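You operate a simulated robot arm through the tools that you are given. There is no shell and no other tool.

You run a simulated robot arm. Do the job below in one go: nothing can be reset, and whatever is moved stays where it is left.

Task
Clamp the steel hose onto the narrow port and cap its open end.
Fine: rubber ring from the holder under the hose, wing nut tight, the bench's red dust cap on top.

Only the result counts: the job must be done as asked and must still hold three seconds after the hand-in. Knocking over, shifting, dropping, spilling or breaking anything else fails it. A push-on lid holds only when it is set on centred and level and pressed home; a screw cap is set on level and turned clockwise until tight.

Robot
A 7-joint arm with a three-finger gripper, fixed in place. Base frame: the origin is at the foot of the arm, x ahead of it, y to its left, z up; the work surface is at about z = 0.82. Readings come in m, rad, newtons and seconds.
With the tool pointing down near the work surface it reaches from about 0.1 to 0.86 m from the base axis. Its first joint turns from -2.897 to 2.897 rad. Payload 2.94 kg.
Tool frame: the origin (TCP) lies between the finger pads and is the grasp point; the fingertips stand 0.03 m ahead of it; z points along the fingers, y is the line along which they close. The gripper opens to 0.132 m. The gripper's body begins 0.107 m behind the TCP.
Orientation is that of the tool frame in the base frame, as a unit quaternion [w, x, y, z]. With the fingers straight down and closing along the base's y, the tool's x points along the base's -x, its y along +y and its z along -z.

Tools
- The arm moves only by the tool move_arm. Its argument "commands" is text: rows parted by semicolons, each of 7 numbers parted by spaces: the shift along the base's x, y, z in units of 200 mm (1.0 is 200 mm), then the turn, a rotation vector about the base's x, y, z in units of 90 degrees (1.0 is 90 degrees), then the finger opening in cm, from 0 to 13.2. In form: tx ty tz ax ay az fingers; .... A call has 1 to 20 rows; each row is the pose to reach, as a shift and turn from the pose commanded when the call began. A call with a number of a shift or a turn outside -1 to 1 is refused whole. Rows are played at 5 a second. More than 0.05 m and 0.15 rad between two rows, or a gripper value outside its range, and nothing of the call is played. Where a pose cannot be reached the arm comes as near as it can. A force on the tool above 90 N (or 10 N above the force at the start of the call, whichever is more), or a blocked arm, ends the call early, and 0.2 s more pass. Each finger halts on what it meets, pressing with about 25 N; the grip force reading is that of the motor and also rises with nothing between the fingers. The clock runs only during rows and for 0.2 s after the last one: add rows that repeat a pose to give the fingers time. It gives the time, the measured TCP pose, the force on the tool (base axes), the opening and the grip force at its end, in the units of the frame above (readings bear some noise), with the torque about the TCP (base axes, N m) and any sound that the robot's microphone picked up.
- Cameras (640 x 400 px; columns grow to the right, rows downward): "scene" is fixed at [0.048, 0.6505, 1.4701]; the picture's right is [-0.28, -0.96, 0.00], its down [-0.74, 0.22, -0.64] and it looks along [0.61, -0.18, -0.77] (base axes); focal length 214 px, centre (320, 200). "wrist" rides on the gripper at [0.072, 0.003, -0.144] in the tool frame; the picture's right is [-0.04, 1.00, 0.00], its down [-0.88, -0.04, -0.48] and it looks along [-0.48, -0.02, 0.88] (tool axes); focal length 256 px, centre (320, 200). There is no depth. A picture from a camera that has moved, and an enlarged one, comes with that camera's place and axes in the base frame and with its lens.
- grab_frame(camera): a new picture of that camera. No time passes.
- raise_lower(by): slides the trunk up (or, below 0, down) by that many m; the arm rides with it, the base frame stays. It gives what a move gives, with no picture.
- close_up(camera, box): a new picture of the part [left, top, right, bottom] of that camera's present view, enlarged. No time passes.
- hand_in(): hands the job in; it is judged then, once.

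Nothing tells you positions but the pictures and the camera data. Unless the task says otherwise, let go and move clear before handing in.

The tools are called after "Request:" as a command line: name --argument value ..., lists and objects as JSON in quotes. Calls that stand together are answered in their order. move_arm: Moves the arm, as the interface text tells. Its arguments: {"type":"object","properties":{"commands":{"type":"string"}},"required":["commands"]} The other tools are called the same way: raise_lower (by) slides the trunk up or down; grab_frame (camera) takes a picture; close_up (camera, box) takes an enlarged picture of a part of a camera's view; hand_in () hands the job in.

At the start:

```text
time_s: 0.0
ee_pos: [0.4018, 0.356, 1.2524]
tcp_rot: [0.0, 0.0, 1.0, 0.0]
contact_force: [-0.5, 0.3, 0.4]
ft_torque: [0.03, 0.04, 0.0]
width: 0.132
grip_force: 0.0
trunk travel left (down, up): [-0.4, 0.14]
```

scene: 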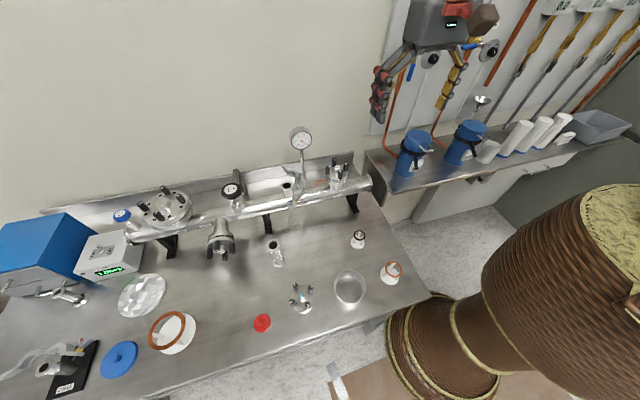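
wrist: 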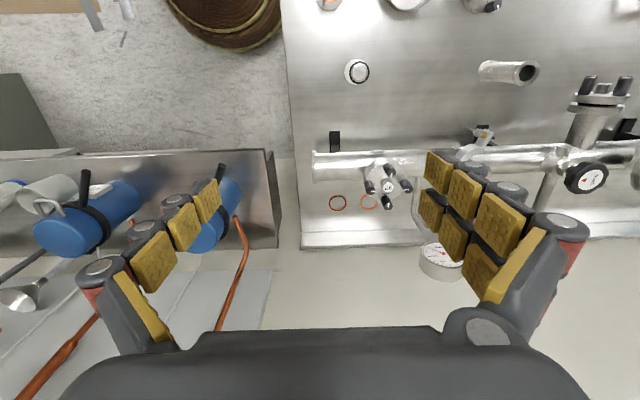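

I see a bench with a vacuum manifold, several ports, loose fittings, a red cap and a blue cap. I take close-ups first to identify the parts before moving.

Request:
close_up --camera "scene" --box '[220, 220, 420, 345]'

Request:
close_up --camera "scene" --box '[100, 160, 260, 260]'

Request:
close_up --camera "scene" --box '[220, 120, 380, 220]'

Request:
close_up --camera "scene" --box '[0, 250, 220, 388]'

Request:
close_up --camera "wrist" --box '[290, 0, 640, 250]'

```text
3.20 times, centred on (320, 282) of scene
camera zoom: at [0.048, 0.6505, 1.4701], right [-0.28, -0.96, 0.0], down [-0.74, 0.22, -0.64], along [0.61, -0.18, -0.77], focal length 686 px, centre (320, -64)
```

zoom: 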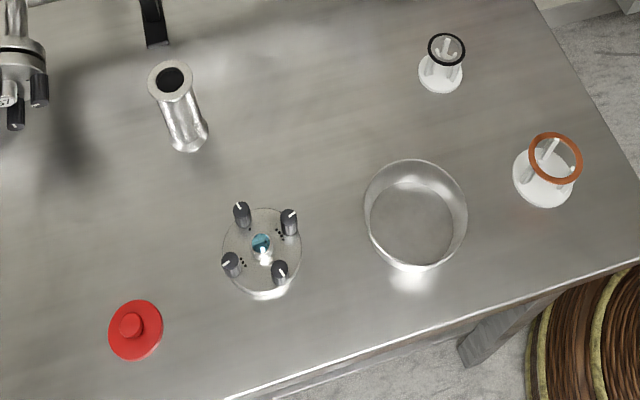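

```text
4.00 times, centred on (180, 210) of scene
camera zoom: at [0.048, 0.6505, 1.4701], right [-0.28, -0.96, 0.0], down [-0.74, 0.22, -0.64], along [0.61, -0.18, -0.77], focal length 858 px, centre (880, 160)
```

zoom: 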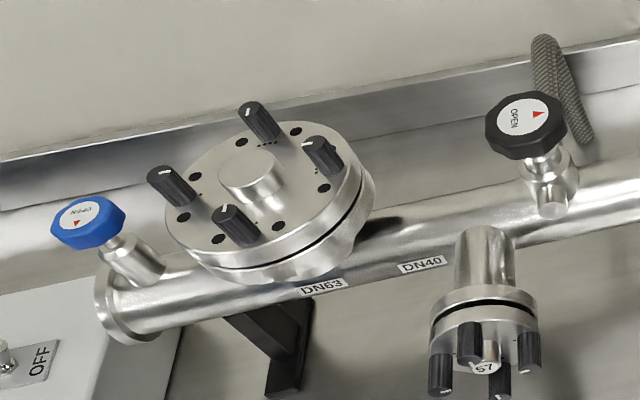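

```text
4.00 times, centred on (300, 170) of scene
camera zoom: at [0.048, 0.6505, 1.4701], right [-0.28, -0.96, 0.0], down [-0.74, 0.22, -0.64], along [0.61, -0.18, -0.77], focal length 858 px, centre (400, 320)
```

zoom: 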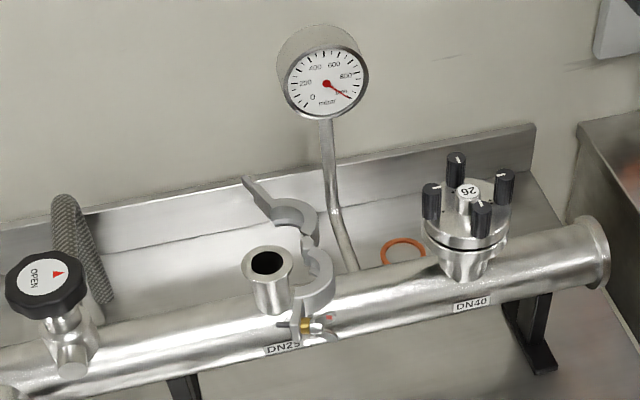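

```text
2.90 times, centred on (110, 319) of scene
camera zoom: at [0.048, 0.6505, 1.4701], right [-0.28, -0.96, 0.0], down [-0.74, 0.22, -0.64], along [0.61, -0.18, -0.77], focal length 622 px, centre (929, -145)
```

zoom: 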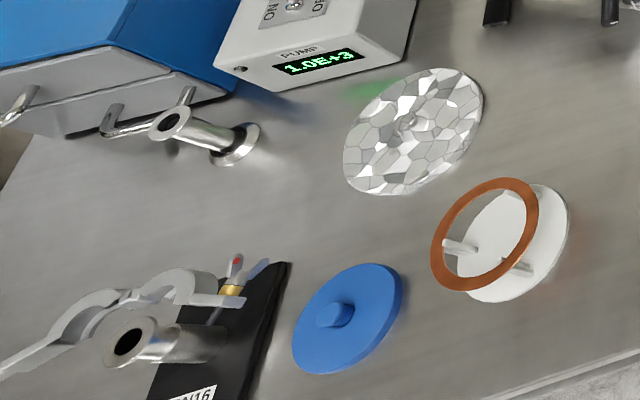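

```text
1.60 times, centred on (465, 125) of wrist
camera zoom: at [0.3281, 0.36, 1.3946], right [0.04, 1.0, 0.0], down [0.88, -0.04, 0.48], along [0.48, -0.02, -0.88], focal length 410 px, centre (88, 320)
```

zoom: 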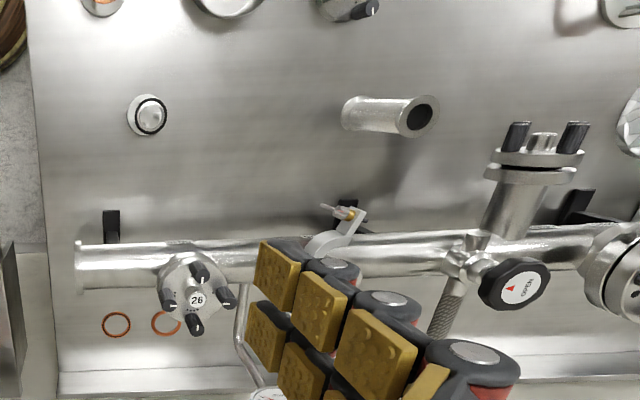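

The reachable narrow port looks like the open DN25 on the manifold (about x 0.53, y 0.62). The candidate hose stands near (0.36, 0.71), the black rubber ring is on a holder near (0.36, 0.42), and the red cap is near (0.20, 0.77). I'll move the wrist camera over the bench to see these better.

Request:
move_arm --commands "0 0.25 0 0 0 0 13.2; -0.1 0.5 0 0 0 0 13.2; -0.25 0.7 0 0 0 0 13.2; -0.4 0.9 0 0 0 0 13.2; -0.5 1 0 0 0 0 13.2"

Request:
grab_frame --camera "wrist"

Request:
grab_frame --camera "scene"

```text
refused: row 2 steps farther than a row can; nothing moved
```

```text
taken
camera wrist: at [0.3281, 0.36, 1.3946], right [0.04, 1.0, 0.0], down [0.88, -0.04, 0.48], along [0.48, -0.02, -0.88], focal length 256 px, centre (320, 200)
```

wrist: 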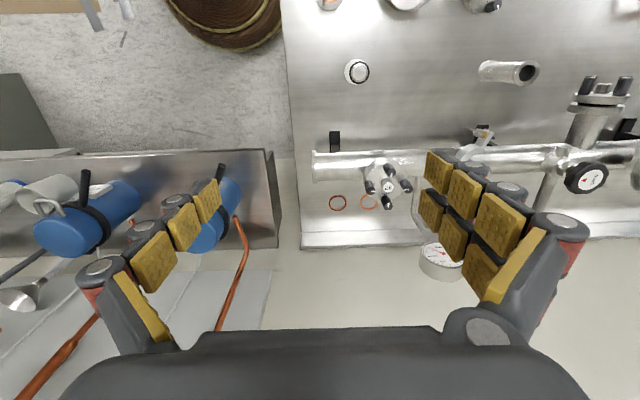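

```text
taken
```

scene: 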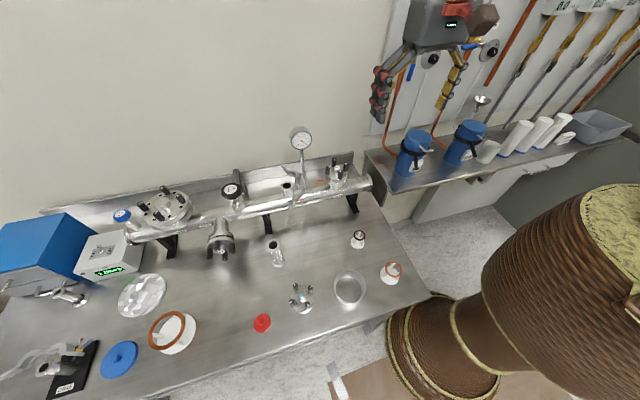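

The move was refused because its steps were too long. I'll retry with smaller ones.

Request:
move_arm --commands "-0.1 0.2 0 0 0 0 13.2; -0.2 0.4 0 0 0 0 13.2; -0.3 0.6 0 0 0 0 13.2; -0.4 0.8 0 0 0 0 13.2; -0.5 1 0 0 0 0 13.2; -0.5 1 0 0 0 0 13.2"

Request:
grab_frame --camera "wrist"

```text
time_s: 1.4
ee_pos: [0.2994, 0.5575, 1.2531]
tcp_rot: [0.0, 0.0, 1.0, 0.0]
contact_force: [0.2, 0.0, 0.2]
ft_torque: [0.0, 0.02, 0.03]
width: 0.1322
grip_force: 0.0
trunk travel left (down, up): [-0.4, 0.14]
```

```text
taken
camera wrist: at [0.2277, 0.5615, 1.3963], right [0.04, 1.0, 0.0], down [0.88, -0.04, 0.48], along [0.48, -0.02, -0.88], focal length 256 px, centre (320, 200)
```

wrist: 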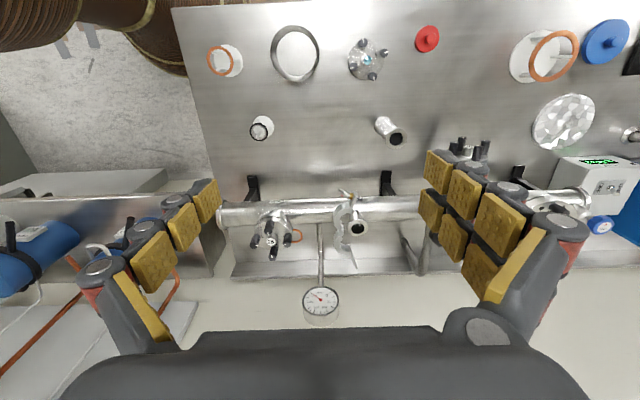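

Request:
close_up --camera "wrist" --box '[220, 170, 440, 307]'

Request:
close_up --camera "wrist" --box '[230, 90, 430, 215]'

Request:
close_up --camera "wrist" --box '[200, 10, 456, 170]'

Request:
close_up --camera "scene" --box '[262, 155, 342, 205]'

```text
2.91 times, centred on (330, 238) of wrist
camera zoom: at [0.2277, 0.5615, 1.3963], right [0.04, 1.0, 0.0], down [0.88, -0.04, 0.48], along [0.48, -0.02, -0.88], focal length 745 px, centre (291, 88)
```

zoom: 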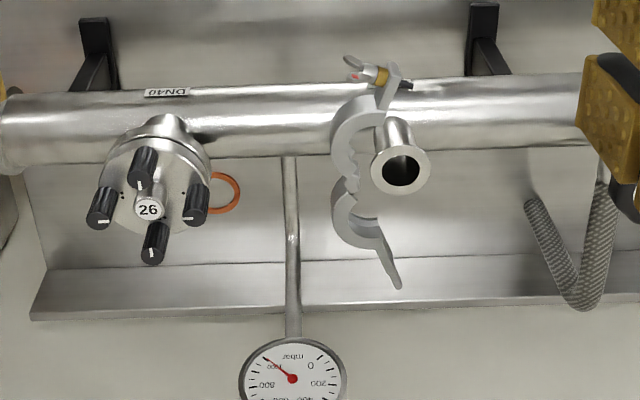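

```text
3.20 times, centred on (330, 152) of wrist
camera zoom: at [0.2277, 0.5615, 1.3963], right [0.04, 1.0, 0.0], down [0.88, -0.04, 0.48], along [0.48, -0.02, -0.88], focal length 819 px, centre (288, 352)
```

zoom: 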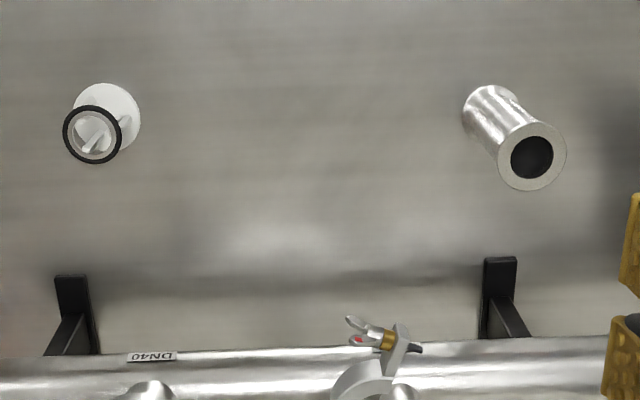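

```text
2.50 times, centred on (328, 90) of wrist
camera zoom: at [0.2277, 0.5615, 1.3963], right [0.04, 1.0, 0.0], down [0.88, -0.04, 0.48], along [0.48, -0.02, -0.88], focal length 640 px, centre (300, 475)
```

zoom: 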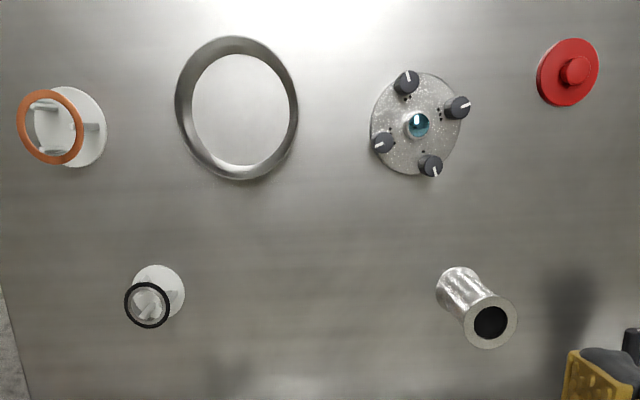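

```text
8.00 times, centred on (302, 180) of scene
camera zoom: at [0.048, 0.6505, 1.4701], right [-0.28, -0.96, 0.0], down [-0.74, 0.22, -0.64], along [0.61, -0.18, -0.77], focal length 1716 px, centre (464, 360)
```

zoom: 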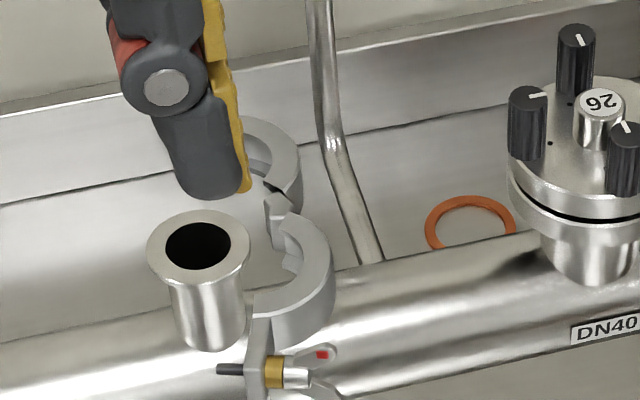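

The clamp hangs open on the −y side of the DN25 port. Triangulating puts the port flange at about (0.527, 0.621, 0.972) and the hose top at about (0.361, 0.697, 0.924). Next I move closer to study the clamp.

Request:
move_arm --commands "0.2 0.05 -0.1 0 0 0 13.2; 0.4 0.1 -0.2 0 0 0 13.2; 0.55 0.15 -0.35 0 0 0 13.2; 0.65 0.2 -0.55 0 0 0 13.2; 0.65 0.2 -0.55 0 0 0 13.2"

Request:
grab_frame --camera "wrist"

Request:
close_up --camera "wrist" --box '[240, 130, 400, 230]'

```text
time_s: 2.6
ee_pos: [0.4316, 0.5952, 1.1429]
tcp_rot: [0.0, 0.0, 1.0, 0.0]
contact_force: [-0.3, 0.5, 0.6]
ft_torque: [-0.02, 0.0, 0.02]
width: 0.132
grip_force: 0.0
trunk travel left (down, up): [-0.4, 0.14]
```

```text
taken
camera wrist: at [0.3586, 0.5999, 1.2864], right [0.04, 1.0, 0.0], down [0.88, -0.04, 0.48], along [0.48, -0.02, -0.88], focal length 256 px, centre (320, 200)
```

wrist: 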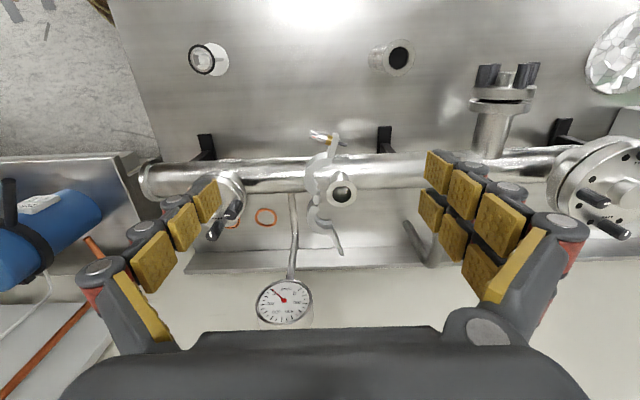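

```text
4.00 times, centred on (320, 180) of wrist
camera zoom: at [0.3586, 0.5999, 1.2864], right [0.04, 1.0, 0.0], down [0.88, -0.04, 0.48], along [0.48, -0.02, -0.88], focal length 1024 px, centre (320, 280)
```

zoom: 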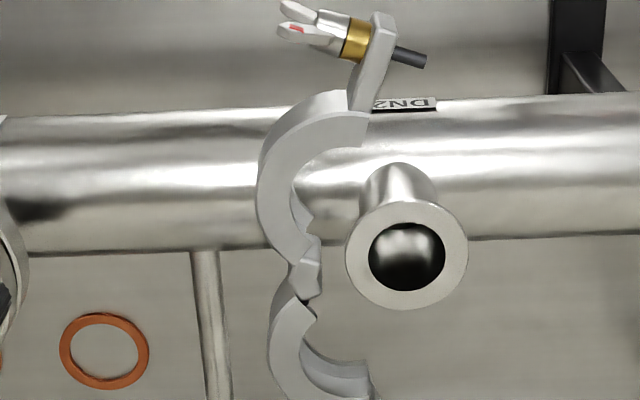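

The clamp is hinged at −y of the port, with both halves open and the wing-nut bolt on the front lug. The ring (about 39 mm across) sits at about (0.355, 0.426, 0.855), and I'm going there for a close look.

Request:
move_arm --commands "-0.15 -0.15 0 0 0 0 13.2; -0.25 -0.35 0 0 0 0 13.2; -0.38 -0.55 0 0 0 0 13.2; -0.38 -0.75 0 0 0 0 12; -0.38 -0.85 -0.2 0 0 0 10; -0.38 -0.85 -0.43 0 0 0 8; -0.38 -0.85 -0.6 0 0 0 8; -0.38 -0.85 -0.6 0 0 0 8"

Request:
grab_frame --camera "wrist"

Request:
close_up --camera "wrist" --box '[240, 150, 400, 250]'

Request:
close_up --camera "scene" --box '[326, 215, 390, 255]'

```text
time_s: 4.4
ee_pos: [0.3559, 0.4259, 1.0195]
tcp_rot: [-0.001, 0.0, 1.0, 0.0]
contact_force: [-0.2, -0.1, 0.9]
ft_torque: [0.0, 0.01, -0.01]
width: 0.0801
grip_force: 0.1
trunk travel left (down, up): [-0.4, 0.14]
```

```text
taken
camera wrist: at [0.2827, 0.4307, 1.1636], right [0.04, 1.0, 0.0], down [0.88, -0.04, 0.48], along [0.48, -0.02, -0.88], focal length 256 px, centre (320, 200)
```

wrist: 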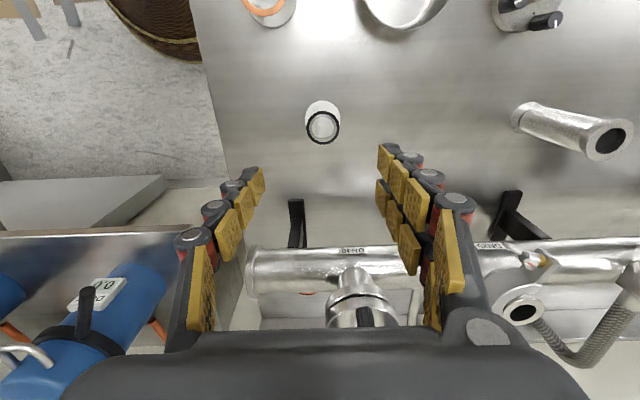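

```text
4.00 times, centred on (320, 200) of wrist
camera zoom: at [0.2827, 0.4307, 1.1636], right [0.04, 1.0, 0.0], down [0.88, -0.04, 0.48], along [0.48, -0.02, -0.88], focal length 1024 px, centre (320, 200)
```

zoom: 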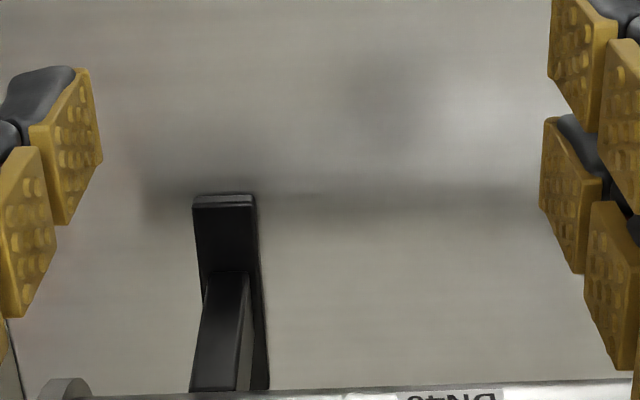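

```text
10.00 times, centred on (358, 235) of scene
camera zoom: at [0.048, 0.6505, 1.4701], right [-0.28, -0.96, 0.0], down [-0.74, 0.22, -0.64], along [0.61, -0.18, -0.77], focal length 2145 px, centre (-60, -150)
```

zoom: 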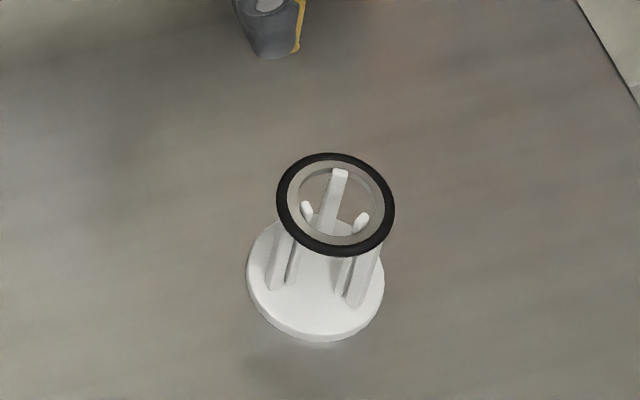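

Request:
close_up --camera "wrist" --box '[272, 85, 368, 145]'

```text
6.67 times, centred on (320, 115) of wrist
camera zoom: at [0.2827, 0.4307, 1.1636], right [0.04, 1.0, 0.0], down [0.88, -0.04, 0.48], along [0.48, -0.02, -0.88], focal length 1707 px, centre (320, 767)
```

zoom: 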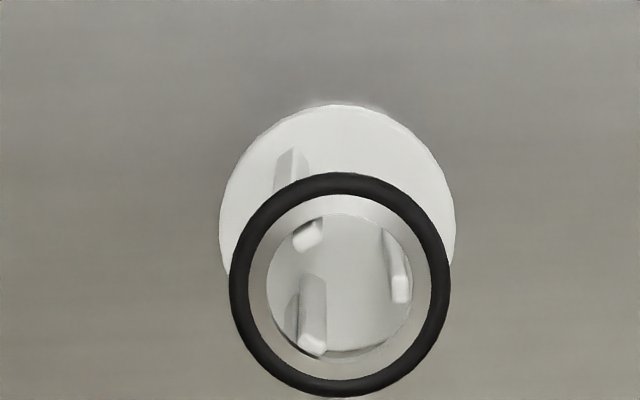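

The ring's centre is slightly off column 320. I'll shift a little, lower, and check again.

Request:
move_arm --commands "-0.01 0.017 -0.2 0 0 0 7; -0.01 0.017 -0.4 0 0 0 7; -0.01 0.017 -0.52 0 0 0 7; -0.01 0.017 -0.52 0 0 0 7"

Request:
grab_frame --camera "wrist"

Request:
close_up --camera "wrist" --box '[240, 110, 400, 210]'

Request:
close_up --camera "scene" --box '[326, 205, 390, 245]'

```text
time_s: 5.4
ee_pos: [0.3525, 0.4285, 0.9162]
tcp_rot: [0.0, 0.0, 1.0, -0.001]
contact_force: [-0.2, -1.2, -0.2]
ft_torque: [0.03, 0.01, 0.04]
width: 0.0701
grip_force: 0.0
trunk travel left (down, up): [-0.4, 0.14]
```

```text
taken
camera wrist: at [0.2808, 0.4326, 1.059], right [0.04, 1.0, 0.0], down [0.88, -0.04, 0.48], along [0.47, -0.02, -0.88], focal length 256 px, centre (320, 200)
```

wrist: 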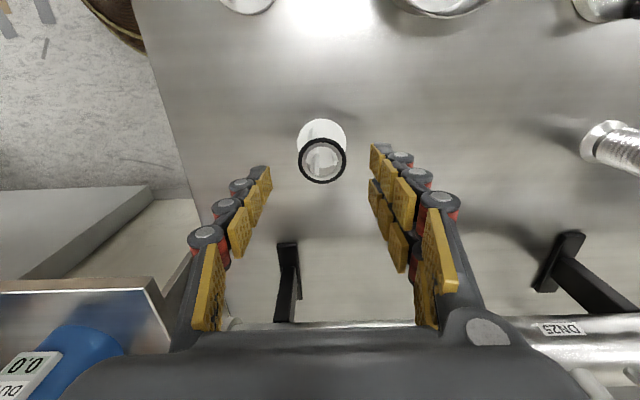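

```text
4.00 times, centred on (320, 160) of wrist
camera zoom: at [0.2808, 0.4326, 1.059], right [0.04, 1.0, 0.0], down [0.88, -0.04, 0.48], along [0.47, -0.02, -0.88], focal length 1024 px, centre (320, 360)
```

zoom: 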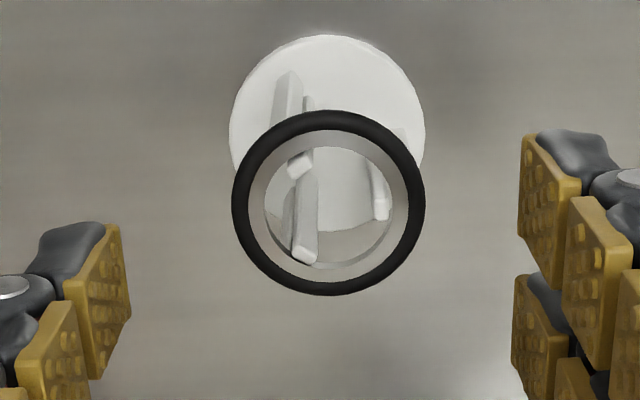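

```text
10.00 times, centred on (358, 225) of scene
camera zoom: at [0.048, 0.6505, 1.4701], right [-0.28, -0.96, 0.0], down [-0.74, 0.22, -0.64], along [0.61, -0.18, -0.77], focal length 2145 px, centre (-60, -50)
```

zoom: 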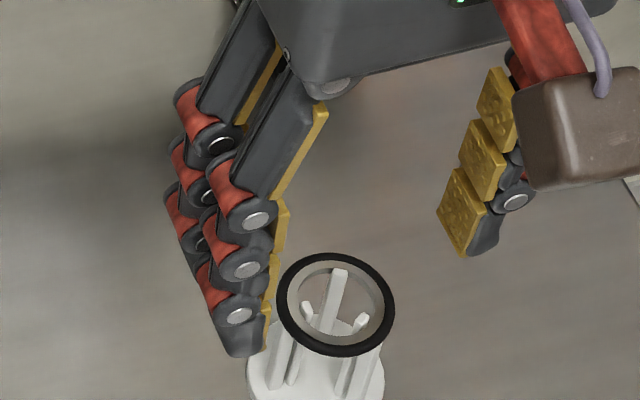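

The ring is centred within about 2 mm, so I'll lower the open fingers around it and check the height.

Request:
move_arm --commands "-0.005 0.008 -0.07 0 0 0 6.5; -0.005 0.008 -0.14 0 0 0 6; -0.005 0.008 -0.14 0 0 0 6"

Request:
grab_frame --camera "wrist"

Request:
close_up --camera "wrist" --box '[240, 120, 400, 220]'

Request:
close_up --camera "scene" --box '[326, 215, 390, 255]'

```text
time_s: 6.2
ee_pos: [0.3533, 0.4296, 0.8884]
tcp_rot: [0.0, 0.0, 1.0, 0.0]
contact_force: [0.4, -0.1, -0.3]
ft_torque: [0.01, -0.02, 0.03]
width: 0.0603
grip_force: 0.0
trunk travel left (down, up): [-0.4, 0.14]
```

```text
taken
camera wrist: at [0.2791, 0.4341, 1.0314], right [0.04, 1.0, 0.0], down [0.88, -0.04, 0.48], along [0.48, -0.02, -0.88], focal length 256 px, centre (320, 200)
```

wrist: 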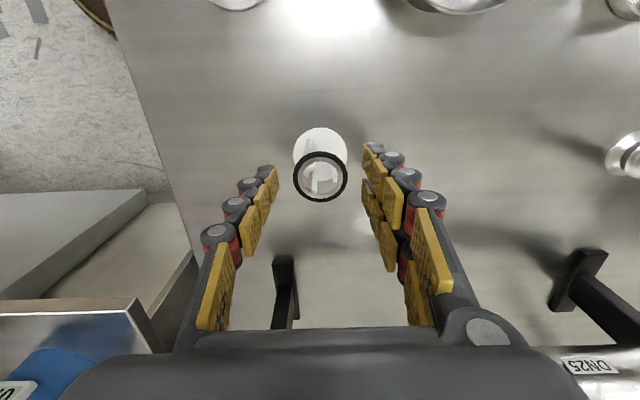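

```text
4.00 times, centred on (320, 170) of wrist
camera zoom: at [0.2791, 0.4341, 1.0314], right [0.04, 1.0, 0.0], down [0.88, -0.04, 0.48], along [0.48, -0.02, -0.88], focal length 1024 px, centre (320, 320)
```

zoom: 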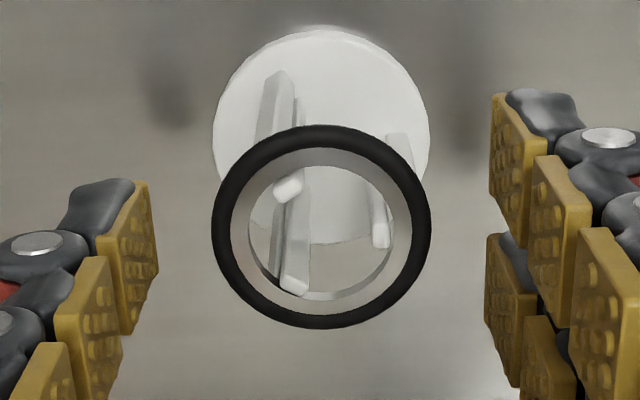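

```text
10.00 times, centred on (358, 235) of scene
camera zoom: at [0.048, 0.6505, 1.4701], right [-0.28, -0.96, 0.0], down [-0.74, 0.22, -0.64], along [0.61, -0.18, -0.77], focal length 2145 px, centre (-60, -150)
```

zoom: 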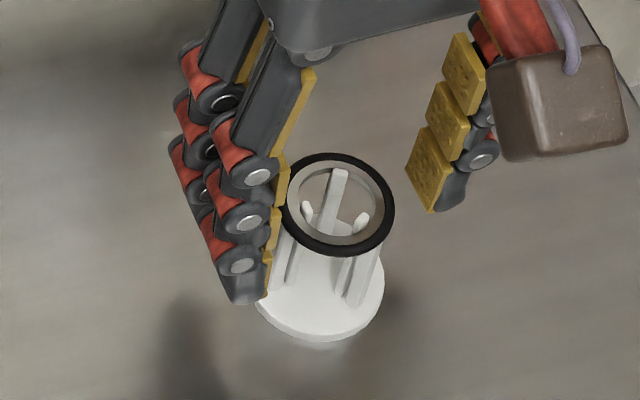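

The ring sits about 10 mm above the fingertips. I'll raise about 7 mm so the ring is held near the tips, then close.

Request:
move_arm --commands "-0.003 0.001 0.035 0 0 0 6; -0.003 0.001 0.035 0 0 0 4.5; -0.003 0.001 0.035 0 0 0 3.5; -0.003 0.001 0.035 0 0 0 3.0; -0.003 0.001 0.035 0 0 0 3.0"

Request:
close_up --camera "wrist" --box '[240, 120, 400, 220]'

Request:
close_up --camera "scene" --box '[326, 215, 390, 255]'

```text
time_s: 7.4
ee_pos: [0.3519, 0.4298, 0.8952]
tcp_rot: [0.0, 0.0, 1.0, 0.0]
contact_force: [0.8, 0.5, -0.1]
ft_torque: [0.0, -0.01, 0.04]
width: 0.035
grip_force: 24.6
trunk travel left (down, up): [-0.4, 0.14]
```

```text
4.00 times, centred on (320, 170) of wrist
camera zoom: at [0.2783, 0.4345, 1.0385], right [0.04, 1.0, 0.0], down [0.88, -0.04, 0.48], along [0.47, -0.02, -0.88], focal length 1024 px, centre (320, 320)
```

zoom: 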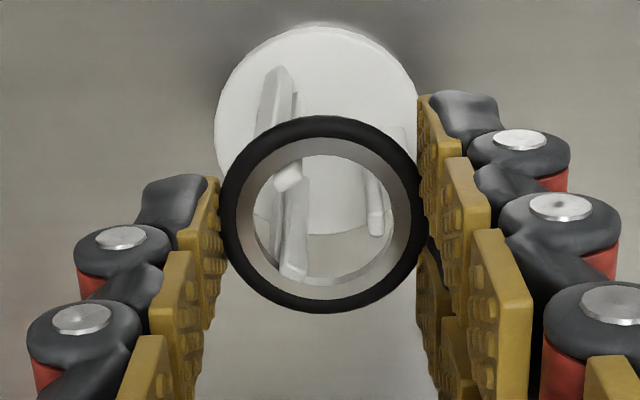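

```text
10.00 times, centred on (358, 235) of scene
camera zoom: at [0.048, 0.6505, 1.4701], right [-0.28, -0.96, 0.0], down [-0.74, 0.22, -0.64], along [0.61, -0.18, -0.77], focal length 2145 px, centre (-60, -150)
```

zoom: 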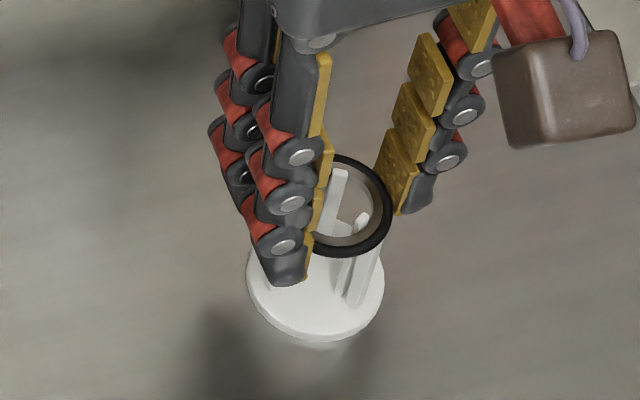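

Gripped with a width of 35 mm and a firm force. Lifting straight up to check that the ring comes along.

Request:
move_arm --commands "0 0 0.05 0 0 0 3.0; 0 0 0.15 0 0 0 3.0; 0 0 0.35 0 0 0 3.0; 0 0 0.55 0 0 0 3.0; 0 0 0.55 0 0 0 3.0"

Request:
close_up --camera "wrist" --box '[240, 100, 400, 200]'

Request:
close_up --camera "scene" --box '[310, 160, 406, 260]'

```text
time_s: 8.6
ee_pos: [0.3515, 0.4324, 1.0063]
tcp_rot: [0.0, 0.0, 1.0, -0.001]
contact_force: [-0.6, 0.6, 0.3]
ft_torque: [0.0, 0.01, -0.01]
width: 0.0342
grip_force: 24.9
trunk travel left (down, up): [-0.4, 0.14]
```

```text
4.00 times, centred on (320, 150) of wrist
camera zoom: at [0.2778, 0.4362, 1.1498], right [0.04, 1.0, 0.0], down [0.88, -0.04, 0.48], along [0.47, -0.02, -0.88], focal length 1024 px, centre (320, 400)
```

zoom: 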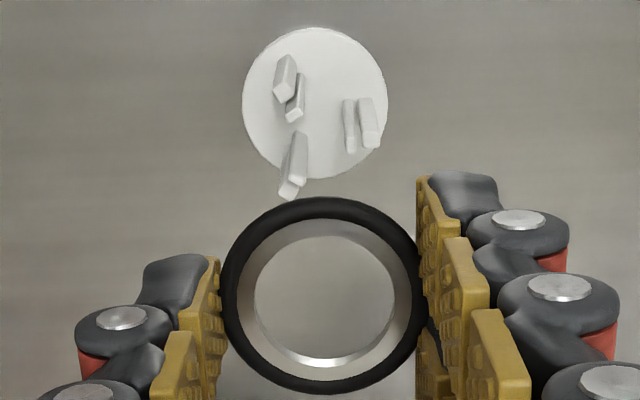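

```text
4.00 times, centred on (358, 210) of scene
camera zoom: at [0.048, 0.6505, 1.4701], right [-0.28, -0.96, 0.0], down [-0.74, 0.22, -0.64], along [0.61, -0.18, -0.77], focal length 858 px, centre (168, 160)
```

zoom: 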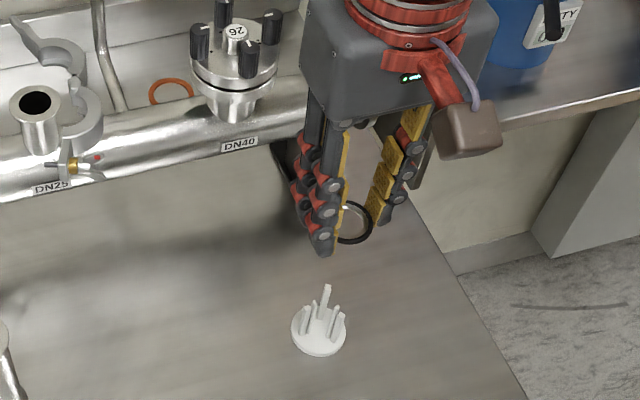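

The ring is held level near the fingertips. Now I'll raise, turn the gripper −90° about z so the fingers close along x (clear of the hinge), and move toward the port.

Request:
move_arm --commands "0 0 0.1 0 0 -0.09 3.0; 0 0 0.2 0 0 -0.18 3.0; 0 0.1 0.3 0 0 -0.27 3.0; 0.05 0.2 0.4 0 0 -0.36 3.0; 0.1 0.3 0.5 0 0 -0.45 3.0; 0.2 0.4 0.57 0 0 -0.54 3.0; 0.3 0.5 0.57 0 0 -0.63 3.0; 0.4 0.6 0.57 0 0 -0.72 3.0; 0.5 0.7 0.57 0 0 -0.81 3.0; 0.6 0.8 0.57 0 0 -0.9 3.0; 0.7 0.9 0.57 0 0 -0.99 3.0; 0.8 0.93 0.57 0 0 -1 3.0; 0.87 0.94 0.57 0 0 -1 3.0; 0.87 0.94 0.57 0 0 -1 3.0"

Request:
grab_frame --camera "wrist"

Request:
grab_frame --camera "scene"

```text
time_s: 11.6
ee_pos: [0.5259, 0.6203, 1.1205]
tcp_rot: [0.0, 0.707, 0.708, 0.0]
contact_force: [-0.7, -0.7, -0.2]
ft_torque: [0.02, 0.03, -0.01]
width: 0.0341
grip_force: 24.7
trunk travel left (down, up): [-0.4, 0.14]
```

```text
taken
camera wrist: at [0.5272, 0.6927, 1.2638], right [1.0, -0.04, 0.0], down [-0.04, -0.88, 0.48], along [-0.02, -0.48, -0.88], focal length 256 px, centre (320, 200)
```

wrist: 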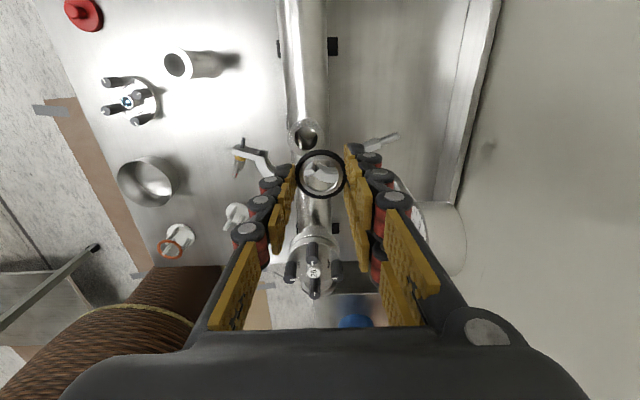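

```text
taken
```

scene: 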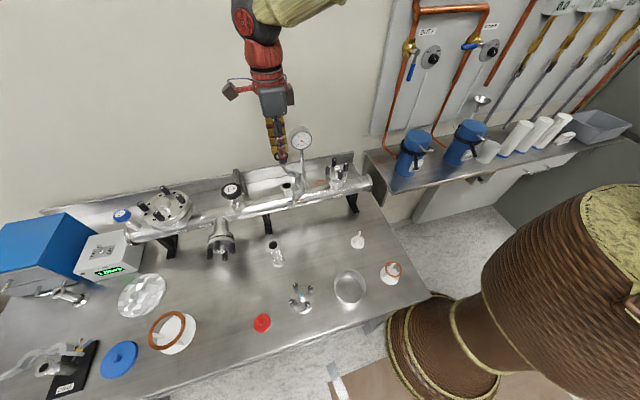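

The turn was reached. Here's a close look at the port relative to the held ring.

Request:
close_up --camera "wrist" --box '[240, 90, 400, 190]'

Request:
close_up --camera "wrist" --box '[272, 105, 336, 145]'

```text
4.00 times, centred on (320, 140) of wrist
camera zoom: at [0.5272, 0.6927, 1.2638], right [1.0, -0.04, 0.0], down [-0.04, -0.88, 0.48], along [-0.02, -0.48, -0.88], focal length 1024 px, centre (320, 440)
```

zoom: 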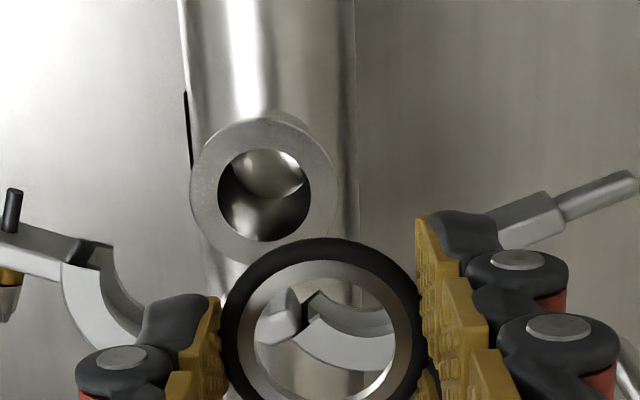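

```text
10.00 times, centred on (304, 125) of wrist
camera zoom: at [0.5272, 0.6927, 1.2638], right [1.0, -0.04, 0.0], down [-0.04, -0.88, 0.48], along [-0.02, -0.48, -0.88], focal length 2560 px, centre (480, 950)
```

zoom: 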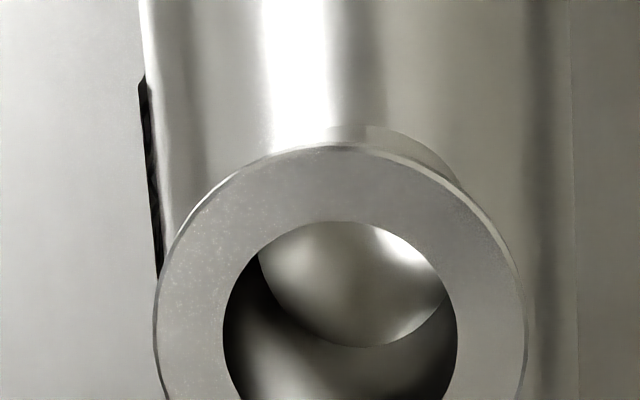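

My views agree that the port flange is at about (0.5105, 0.6205, 0.990), 40 mm across. Centring over it and descending to just above.

Request:
move_arm --commands "-0.076 0 0 0 0 0 3.0; -0.076 0 -0.2 0 0 0 3.0; -0.076 0 -0.36 0 0 0 3.0; -0.076 0 -0.36 0 0 0 3.0"

Request:
grab_frame --camera "wrist"

Request:
close_up --camera "wrist" --box '[240, 100, 400, 200]'

Request:
close_up --camera "scene" --box '[248, 140, 328, 210]'

```text
time_s: 12.6
ee_pos: [0.5106, 0.6184, 1.046]
tcp_rot: [0.001, 0.707, 0.707, 0.001]
contact_force: [-0.2, -1.1, -0.1]
ft_torque: [0.04, -0.01, -0.05]
width: 0.0343
grip_force: 24.6
trunk travel left (down, up): [-0.4, 0.14]
```

```text
taken
camera wrist: at [0.5127, 0.6924, 1.1908], right [1.0, -0.04, 0.0], down [-0.04, -0.88, 0.48], along [-0.02, -0.48, -0.88], focal length 256 px, centre (320, 200)
```

wrist: 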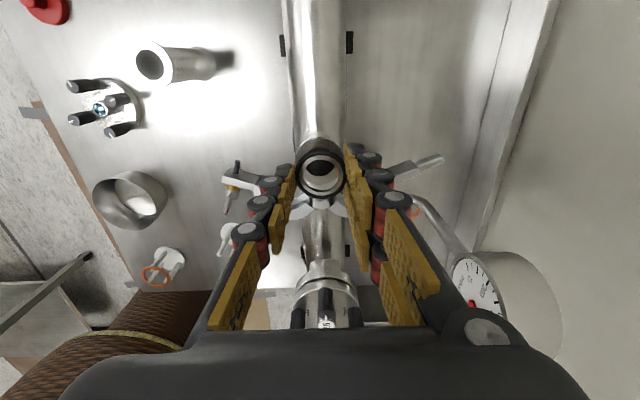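

```text
4.00 times, centred on (320, 150) of wrist
camera zoom: at [0.5127, 0.6924, 1.1908], right [1.0, -0.04, 0.0], down [-0.04, -0.88, 0.48], along [-0.02, -0.48, -0.88], focal length 1024 px, centre (320, 400)
```

zoom: 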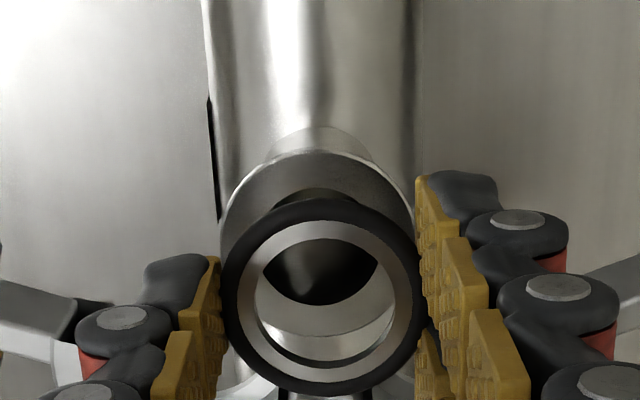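

```text
5.71 times, centred on (288, 175) of scene
camera zoom: at [0.048, 0.6505, 1.4701], right [-0.28, -0.96, 0.0], down [-0.74, 0.22, -0.64], along [0.61, -0.18, -0.77], focal length 1226 px, centre (503, 343)
```

zoom: 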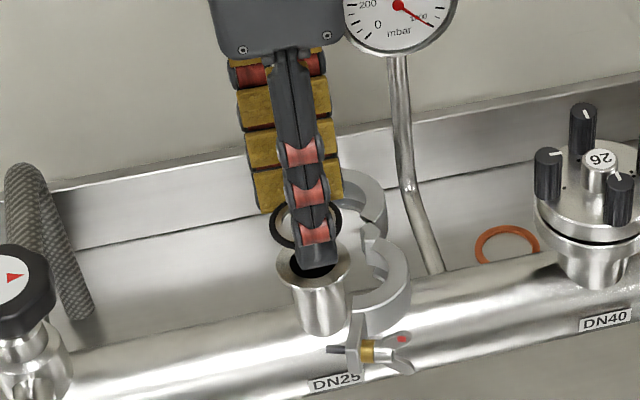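

Request:
close_up --camera "wrist" --box '[288, 125, 352, 165]'

```text
10.00 times, centred on (320, 145) of wrist
camera zoom: at [0.5127, 0.6924, 1.1908], right [1.0, -0.04, 0.0], down [-0.04, -0.88, 0.48], along [-0.02, -0.48, -0.88], focal length 2560 px, centre (320, 750)
```

zoom: 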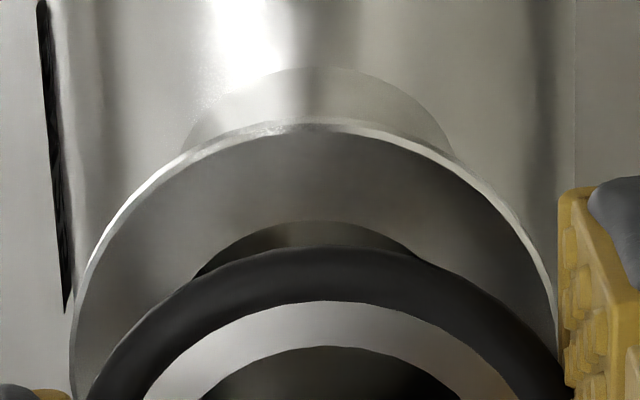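

The port is about 1.6 mm toward −y of the ring axis. I'm correcting that and lowering in steps while watching the force.

Request:
move_arm --commands "-0.0025 -0.008 0 0 0 0 3.0; -0.0025 -0.008 -0.06 0 0 0 3.0; -0.0025 -0.008 -0.1 0 0 0 3.0; -0.0025 -0.008 -0.1 0 0 0 3.0"

Request:
close_up --camera "wrist" --box '[272, 130, 368, 190]'

Request:
close_up --camera "scene" --box '[264, 165, 312, 195]'

```text
time_s: 13.6
ee_pos: [0.5108, 0.617, 1.0272]
tcp_rot: [0.0, 0.707, 0.707, -0.001]
contact_force: [0.0, -0.2, 0.5]
ft_torque: [-0.03, 0.01, 0.0]
width: 0.0341
grip_force: 25.3
trunk travel left (down, up): [-0.4, 0.14]
```

```text
6.67 times, centred on (320, 160) of wrist
camera zoom: at [0.5125, 0.6908, 1.1707], right [1.0, -0.04, 0.0], down [-0.04, -0.88, 0.48], along [-0.02, -0.48, -0.88], focal length 1707 px, centre (320, 467)
```

zoom: 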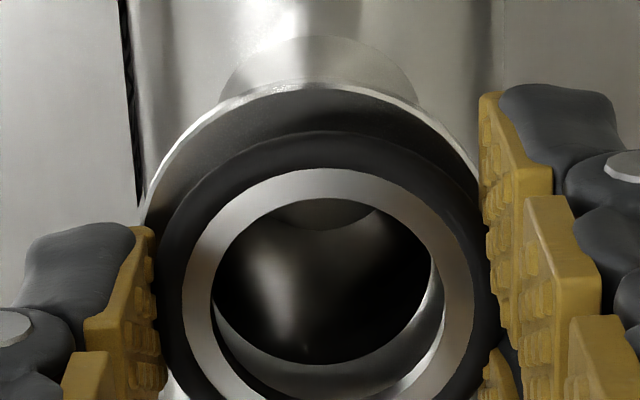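

```text
13.33 times, centred on (288, 180) of scene
camera zoom: at [0.048, 0.6505, 1.4701], right [-0.28, -0.96, 0.0], down [-0.74, 0.22, -0.64], along [0.61, -0.18, -0.77], focal length 2860 px, centre (747, 467)
```

zoom: 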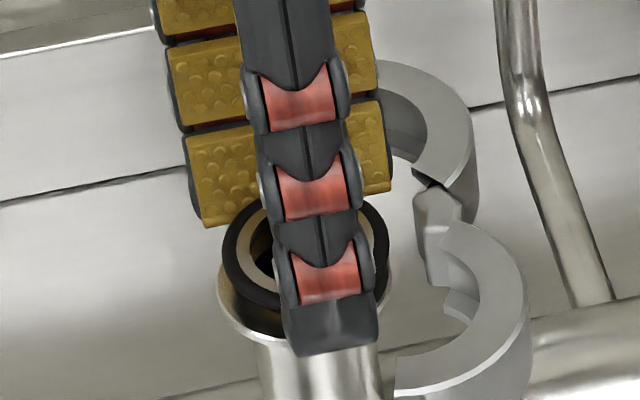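

Alignment in y is good; x needs about −1 mm. I'll lower the last few millimetres in small steps.

Request:
move_arm --commands "-0.0055 -0.0015 0 0 0 0 3.0; -0.0055 -0.0015 -0.015 0 0 0 3.0; -0.0055 -0.0015 -0.015 0 0 0 3.0"

Request:
move_arm --commands "0 0 -0.0075 0 0 0 3.0; 0 0 -0.0075 0 0 0 3.0"

Request:
close_up --camera "wrist" --box '[272, 130, 368, 190]'

Request:
close_up --camera "scene" --box '[264, 165, 312, 195]'

```text
time_s: 14.4
ee_pos: [0.5087, 0.6168, 1.0248]
tcp_rot: [0.0, 0.707, 0.707, -0.001]
contact_force: [-0.1, -0.5, -0.4]
ft_torque: [-0.02, 0.01, 0.0]
width: 0.0343
grip_force: 24.8
trunk travel left (down, up): [-0.4, 0.14]
```

```text
time_s: 15.0
ee_pos: [0.509, 0.6162, 1.0247]
tcp_rot: [0.0, 0.707, 0.707, 0.0]
contact_force: [-0.9, -1.6, 3.3]
ft_torque: [-0.04, -0.08, 0.01]
width: 0.0341
grip_force: 24.8
trunk travel left (down, up): [-0.4, 0.14]
```

```text
6.67 times, centred on (320, 160) of wrist
camera zoom: at [0.5113, 0.6897, 1.168], right [1.0, -0.04, 0.0], down [-0.04, -0.88, 0.48], along [-0.02, -0.48, -0.88], focal length 1707 px, centre (320, 467)
```

zoom: 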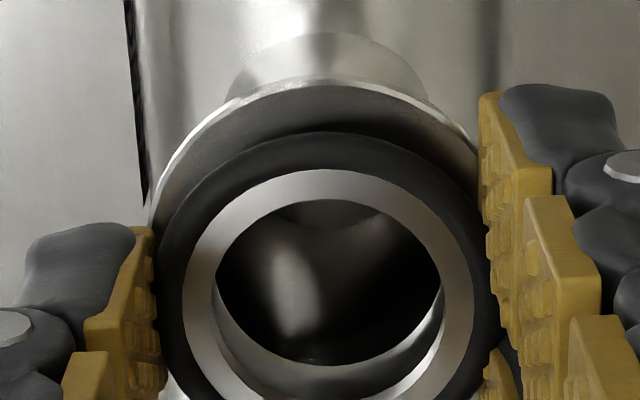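

```text
13.33 times, centred on (288, 180) of scene
camera zoom: at [0.048, 0.6505, 1.4701], right [-0.28, -0.96, 0.0], down [-0.74, 0.22, -0.64], along [0.61, -0.18, -0.77], focal length 2860 px, centre (747, 467)
```

zoom: 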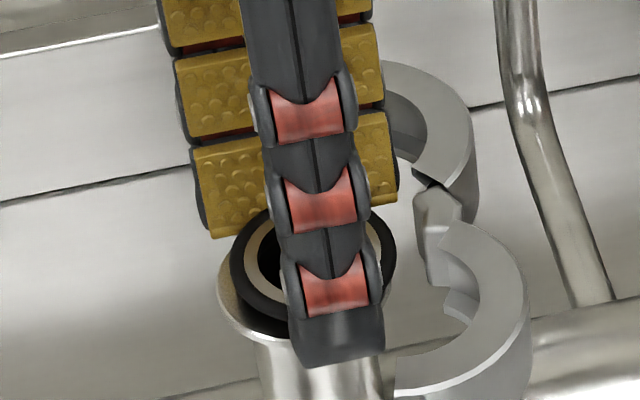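

Slight contact already and y drifted about −1.2 mm. I'll lift 2 mm, correct y, and lower again.

Request:
move_arm --commands "0 0.006 0.015 0 0 0 3.0; 0 0.006 0.015 0 0 0 3.0; 0 0.006 0.015 0 0 0 3.0"

Request:
close_up --camera "wrist" --box '[272, 130, 368, 190]'

Request:
close_up --camera "scene" --box '[264, 165, 312, 195]'

```text
time_s: 15.8
ee_pos: [0.5085, 0.616, 1.0272]
tcp_rot: [-0.001, 0.707, 0.707, 0.0]
contact_force: [0.1, -0.6, 0.2]
ft_torque: [0.0, 0.01, -0.02]
width: 0.0343
grip_force: 25.2
trunk travel left (down, up): [-0.4, 0.14]
```

```text
6.67 times, centred on (320, 160) of wrist
camera zoom: at [0.5114, 0.6907, 1.1704], right [1.0, -0.04, 0.0], down [-0.04, -0.88, 0.48], along [-0.02, -0.48, -0.88], focal length 1707 px, centre (320, 467)
```

zoom: 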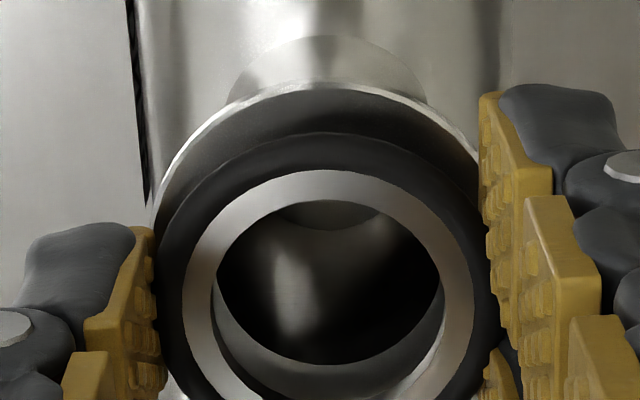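

```text
13.33 times, centred on (288, 180) of scene
camera zoom: at [0.048, 0.6505, 1.4701], right [-0.28, -0.96, 0.0], down [-0.74, 0.22, -0.64], along [0.61, -0.18, -0.77], focal length 2860 px, centre (747, 467)
```

zoom: 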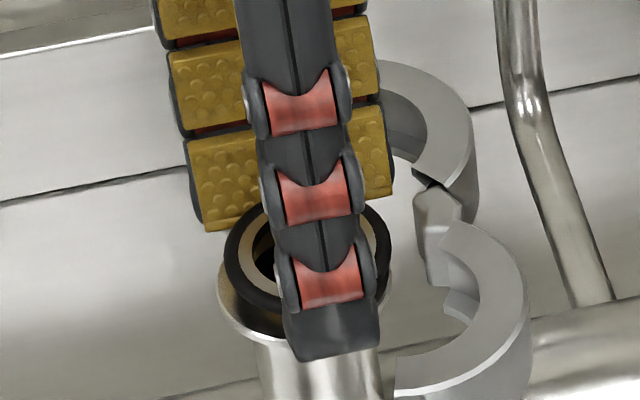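

Request:
move_arm --commands "0 0 -0.01 0 0 0 3.0; 0 0 -0.0175 0 0 0 3.0; 0 0 -0.0175 0 0 0 3.0"

Request:
close_up --camera "wrist" --box '[272, 130, 368, 190]'

Request:
close_up --camera "scene" --box '[264, 165, 312, 195]'

```text
time_s: 16.6
ee_pos: [0.5095, 0.6184, 1.0237]
tcp_rot: [0.0, 0.707, 0.707, 0.001]
contact_force: [-0.7, -1.7, 8.1]
ft_torque: [-0.08, 0.15, 0.11]
width: 0.0343
grip_force: 25.8
trunk travel left (down, up): [-0.4, 0.14]
```

```text
6.67 times, centred on (320, 160) of wrist
camera zoom: at [0.5115, 0.6906, 1.1681], right [1.0, -0.04, 0.0], down [-0.04, -0.88, 0.47], along [-0.02, -0.47, -0.88], focal length 1707 px, centre (320, 467)
```

zoom: 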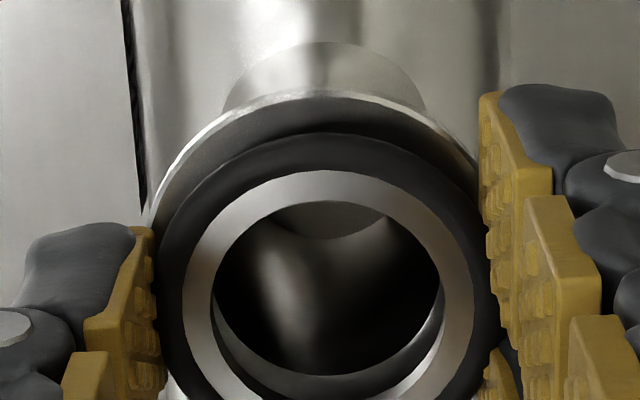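

```text
13.33 times, centred on (288, 180) of scene
camera zoom: at [0.048, 0.6505, 1.4701], right [-0.28, -0.96, 0.0], down [-0.74, 0.22, -0.64], along [0.61, -0.18, -0.77], focal length 2860 px, centre (747, 467)
```

zoom: 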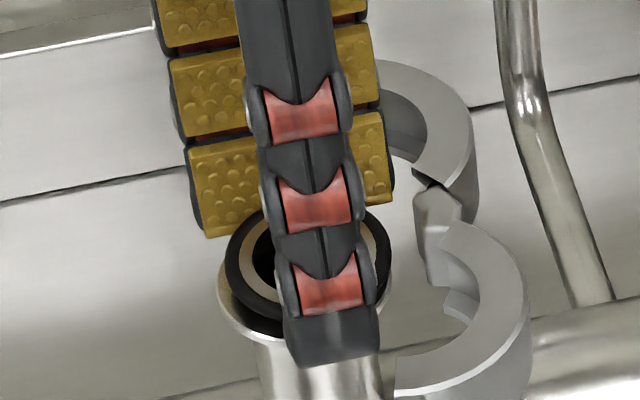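

The front fingertip touches the flange rim, so the ring is just above its seat. I back off 1 mm and release gently.

Request:
move_arm --commands "0 0 0.006 0 0 0 3.0; 0 0 0.006 0 0 0 3.6; 0 0 0.006 0 0 0 4.0; 0 0 0.006 0 0 0 5; 0 0 0.006 0 0 0 5.5; 0 0 0.006 0 0 0 5.5"

Request:
close_up --camera "wrist" --box '[272, 130, 368, 190]'

Request:
close_up --camera "scene" --box '[264, 165, 312, 195]'

```text
time_s: 18.0
ee_pos: [0.5081, 0.6188, 1.0241]
tcp_rot: [0.0, 0.707, 0.707, 0.0]
contact_force: [-0.1, 0.7, 0.4]
ft_torque: [0.03, -0.02, 0.0]
width: 0.0549
grip_force: 0.2
trunk travel left (down, up): [-0.4, 0.14]
```

```text
6.67 times, centred on (320, 160) of wrist
camera zoom: at [0.5112, 0.6913, 1.1676], right [1.0, -0.04, 0.0], down [-0.04, -0.88, 0.48], along [-0.02, -0.48, -0.88], focal length 1707 px, centre (320, 467)
```

zoom: 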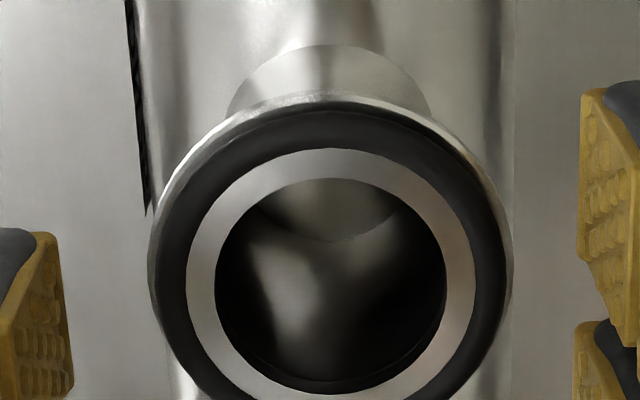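

```text
13.33 times, centred on (288, 180) of scene
camera zoom: at [0.048, 0.6505, 1.4701], right [-0.28, -0.96, 0.0], down [-0.74, 0.22, -0.64], along [0.61, -0.18, -0.77], focal length 2860 px, centre (747, 467)
```

zoom: 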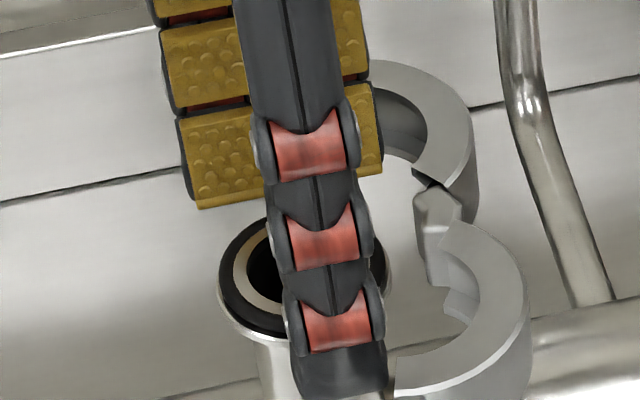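

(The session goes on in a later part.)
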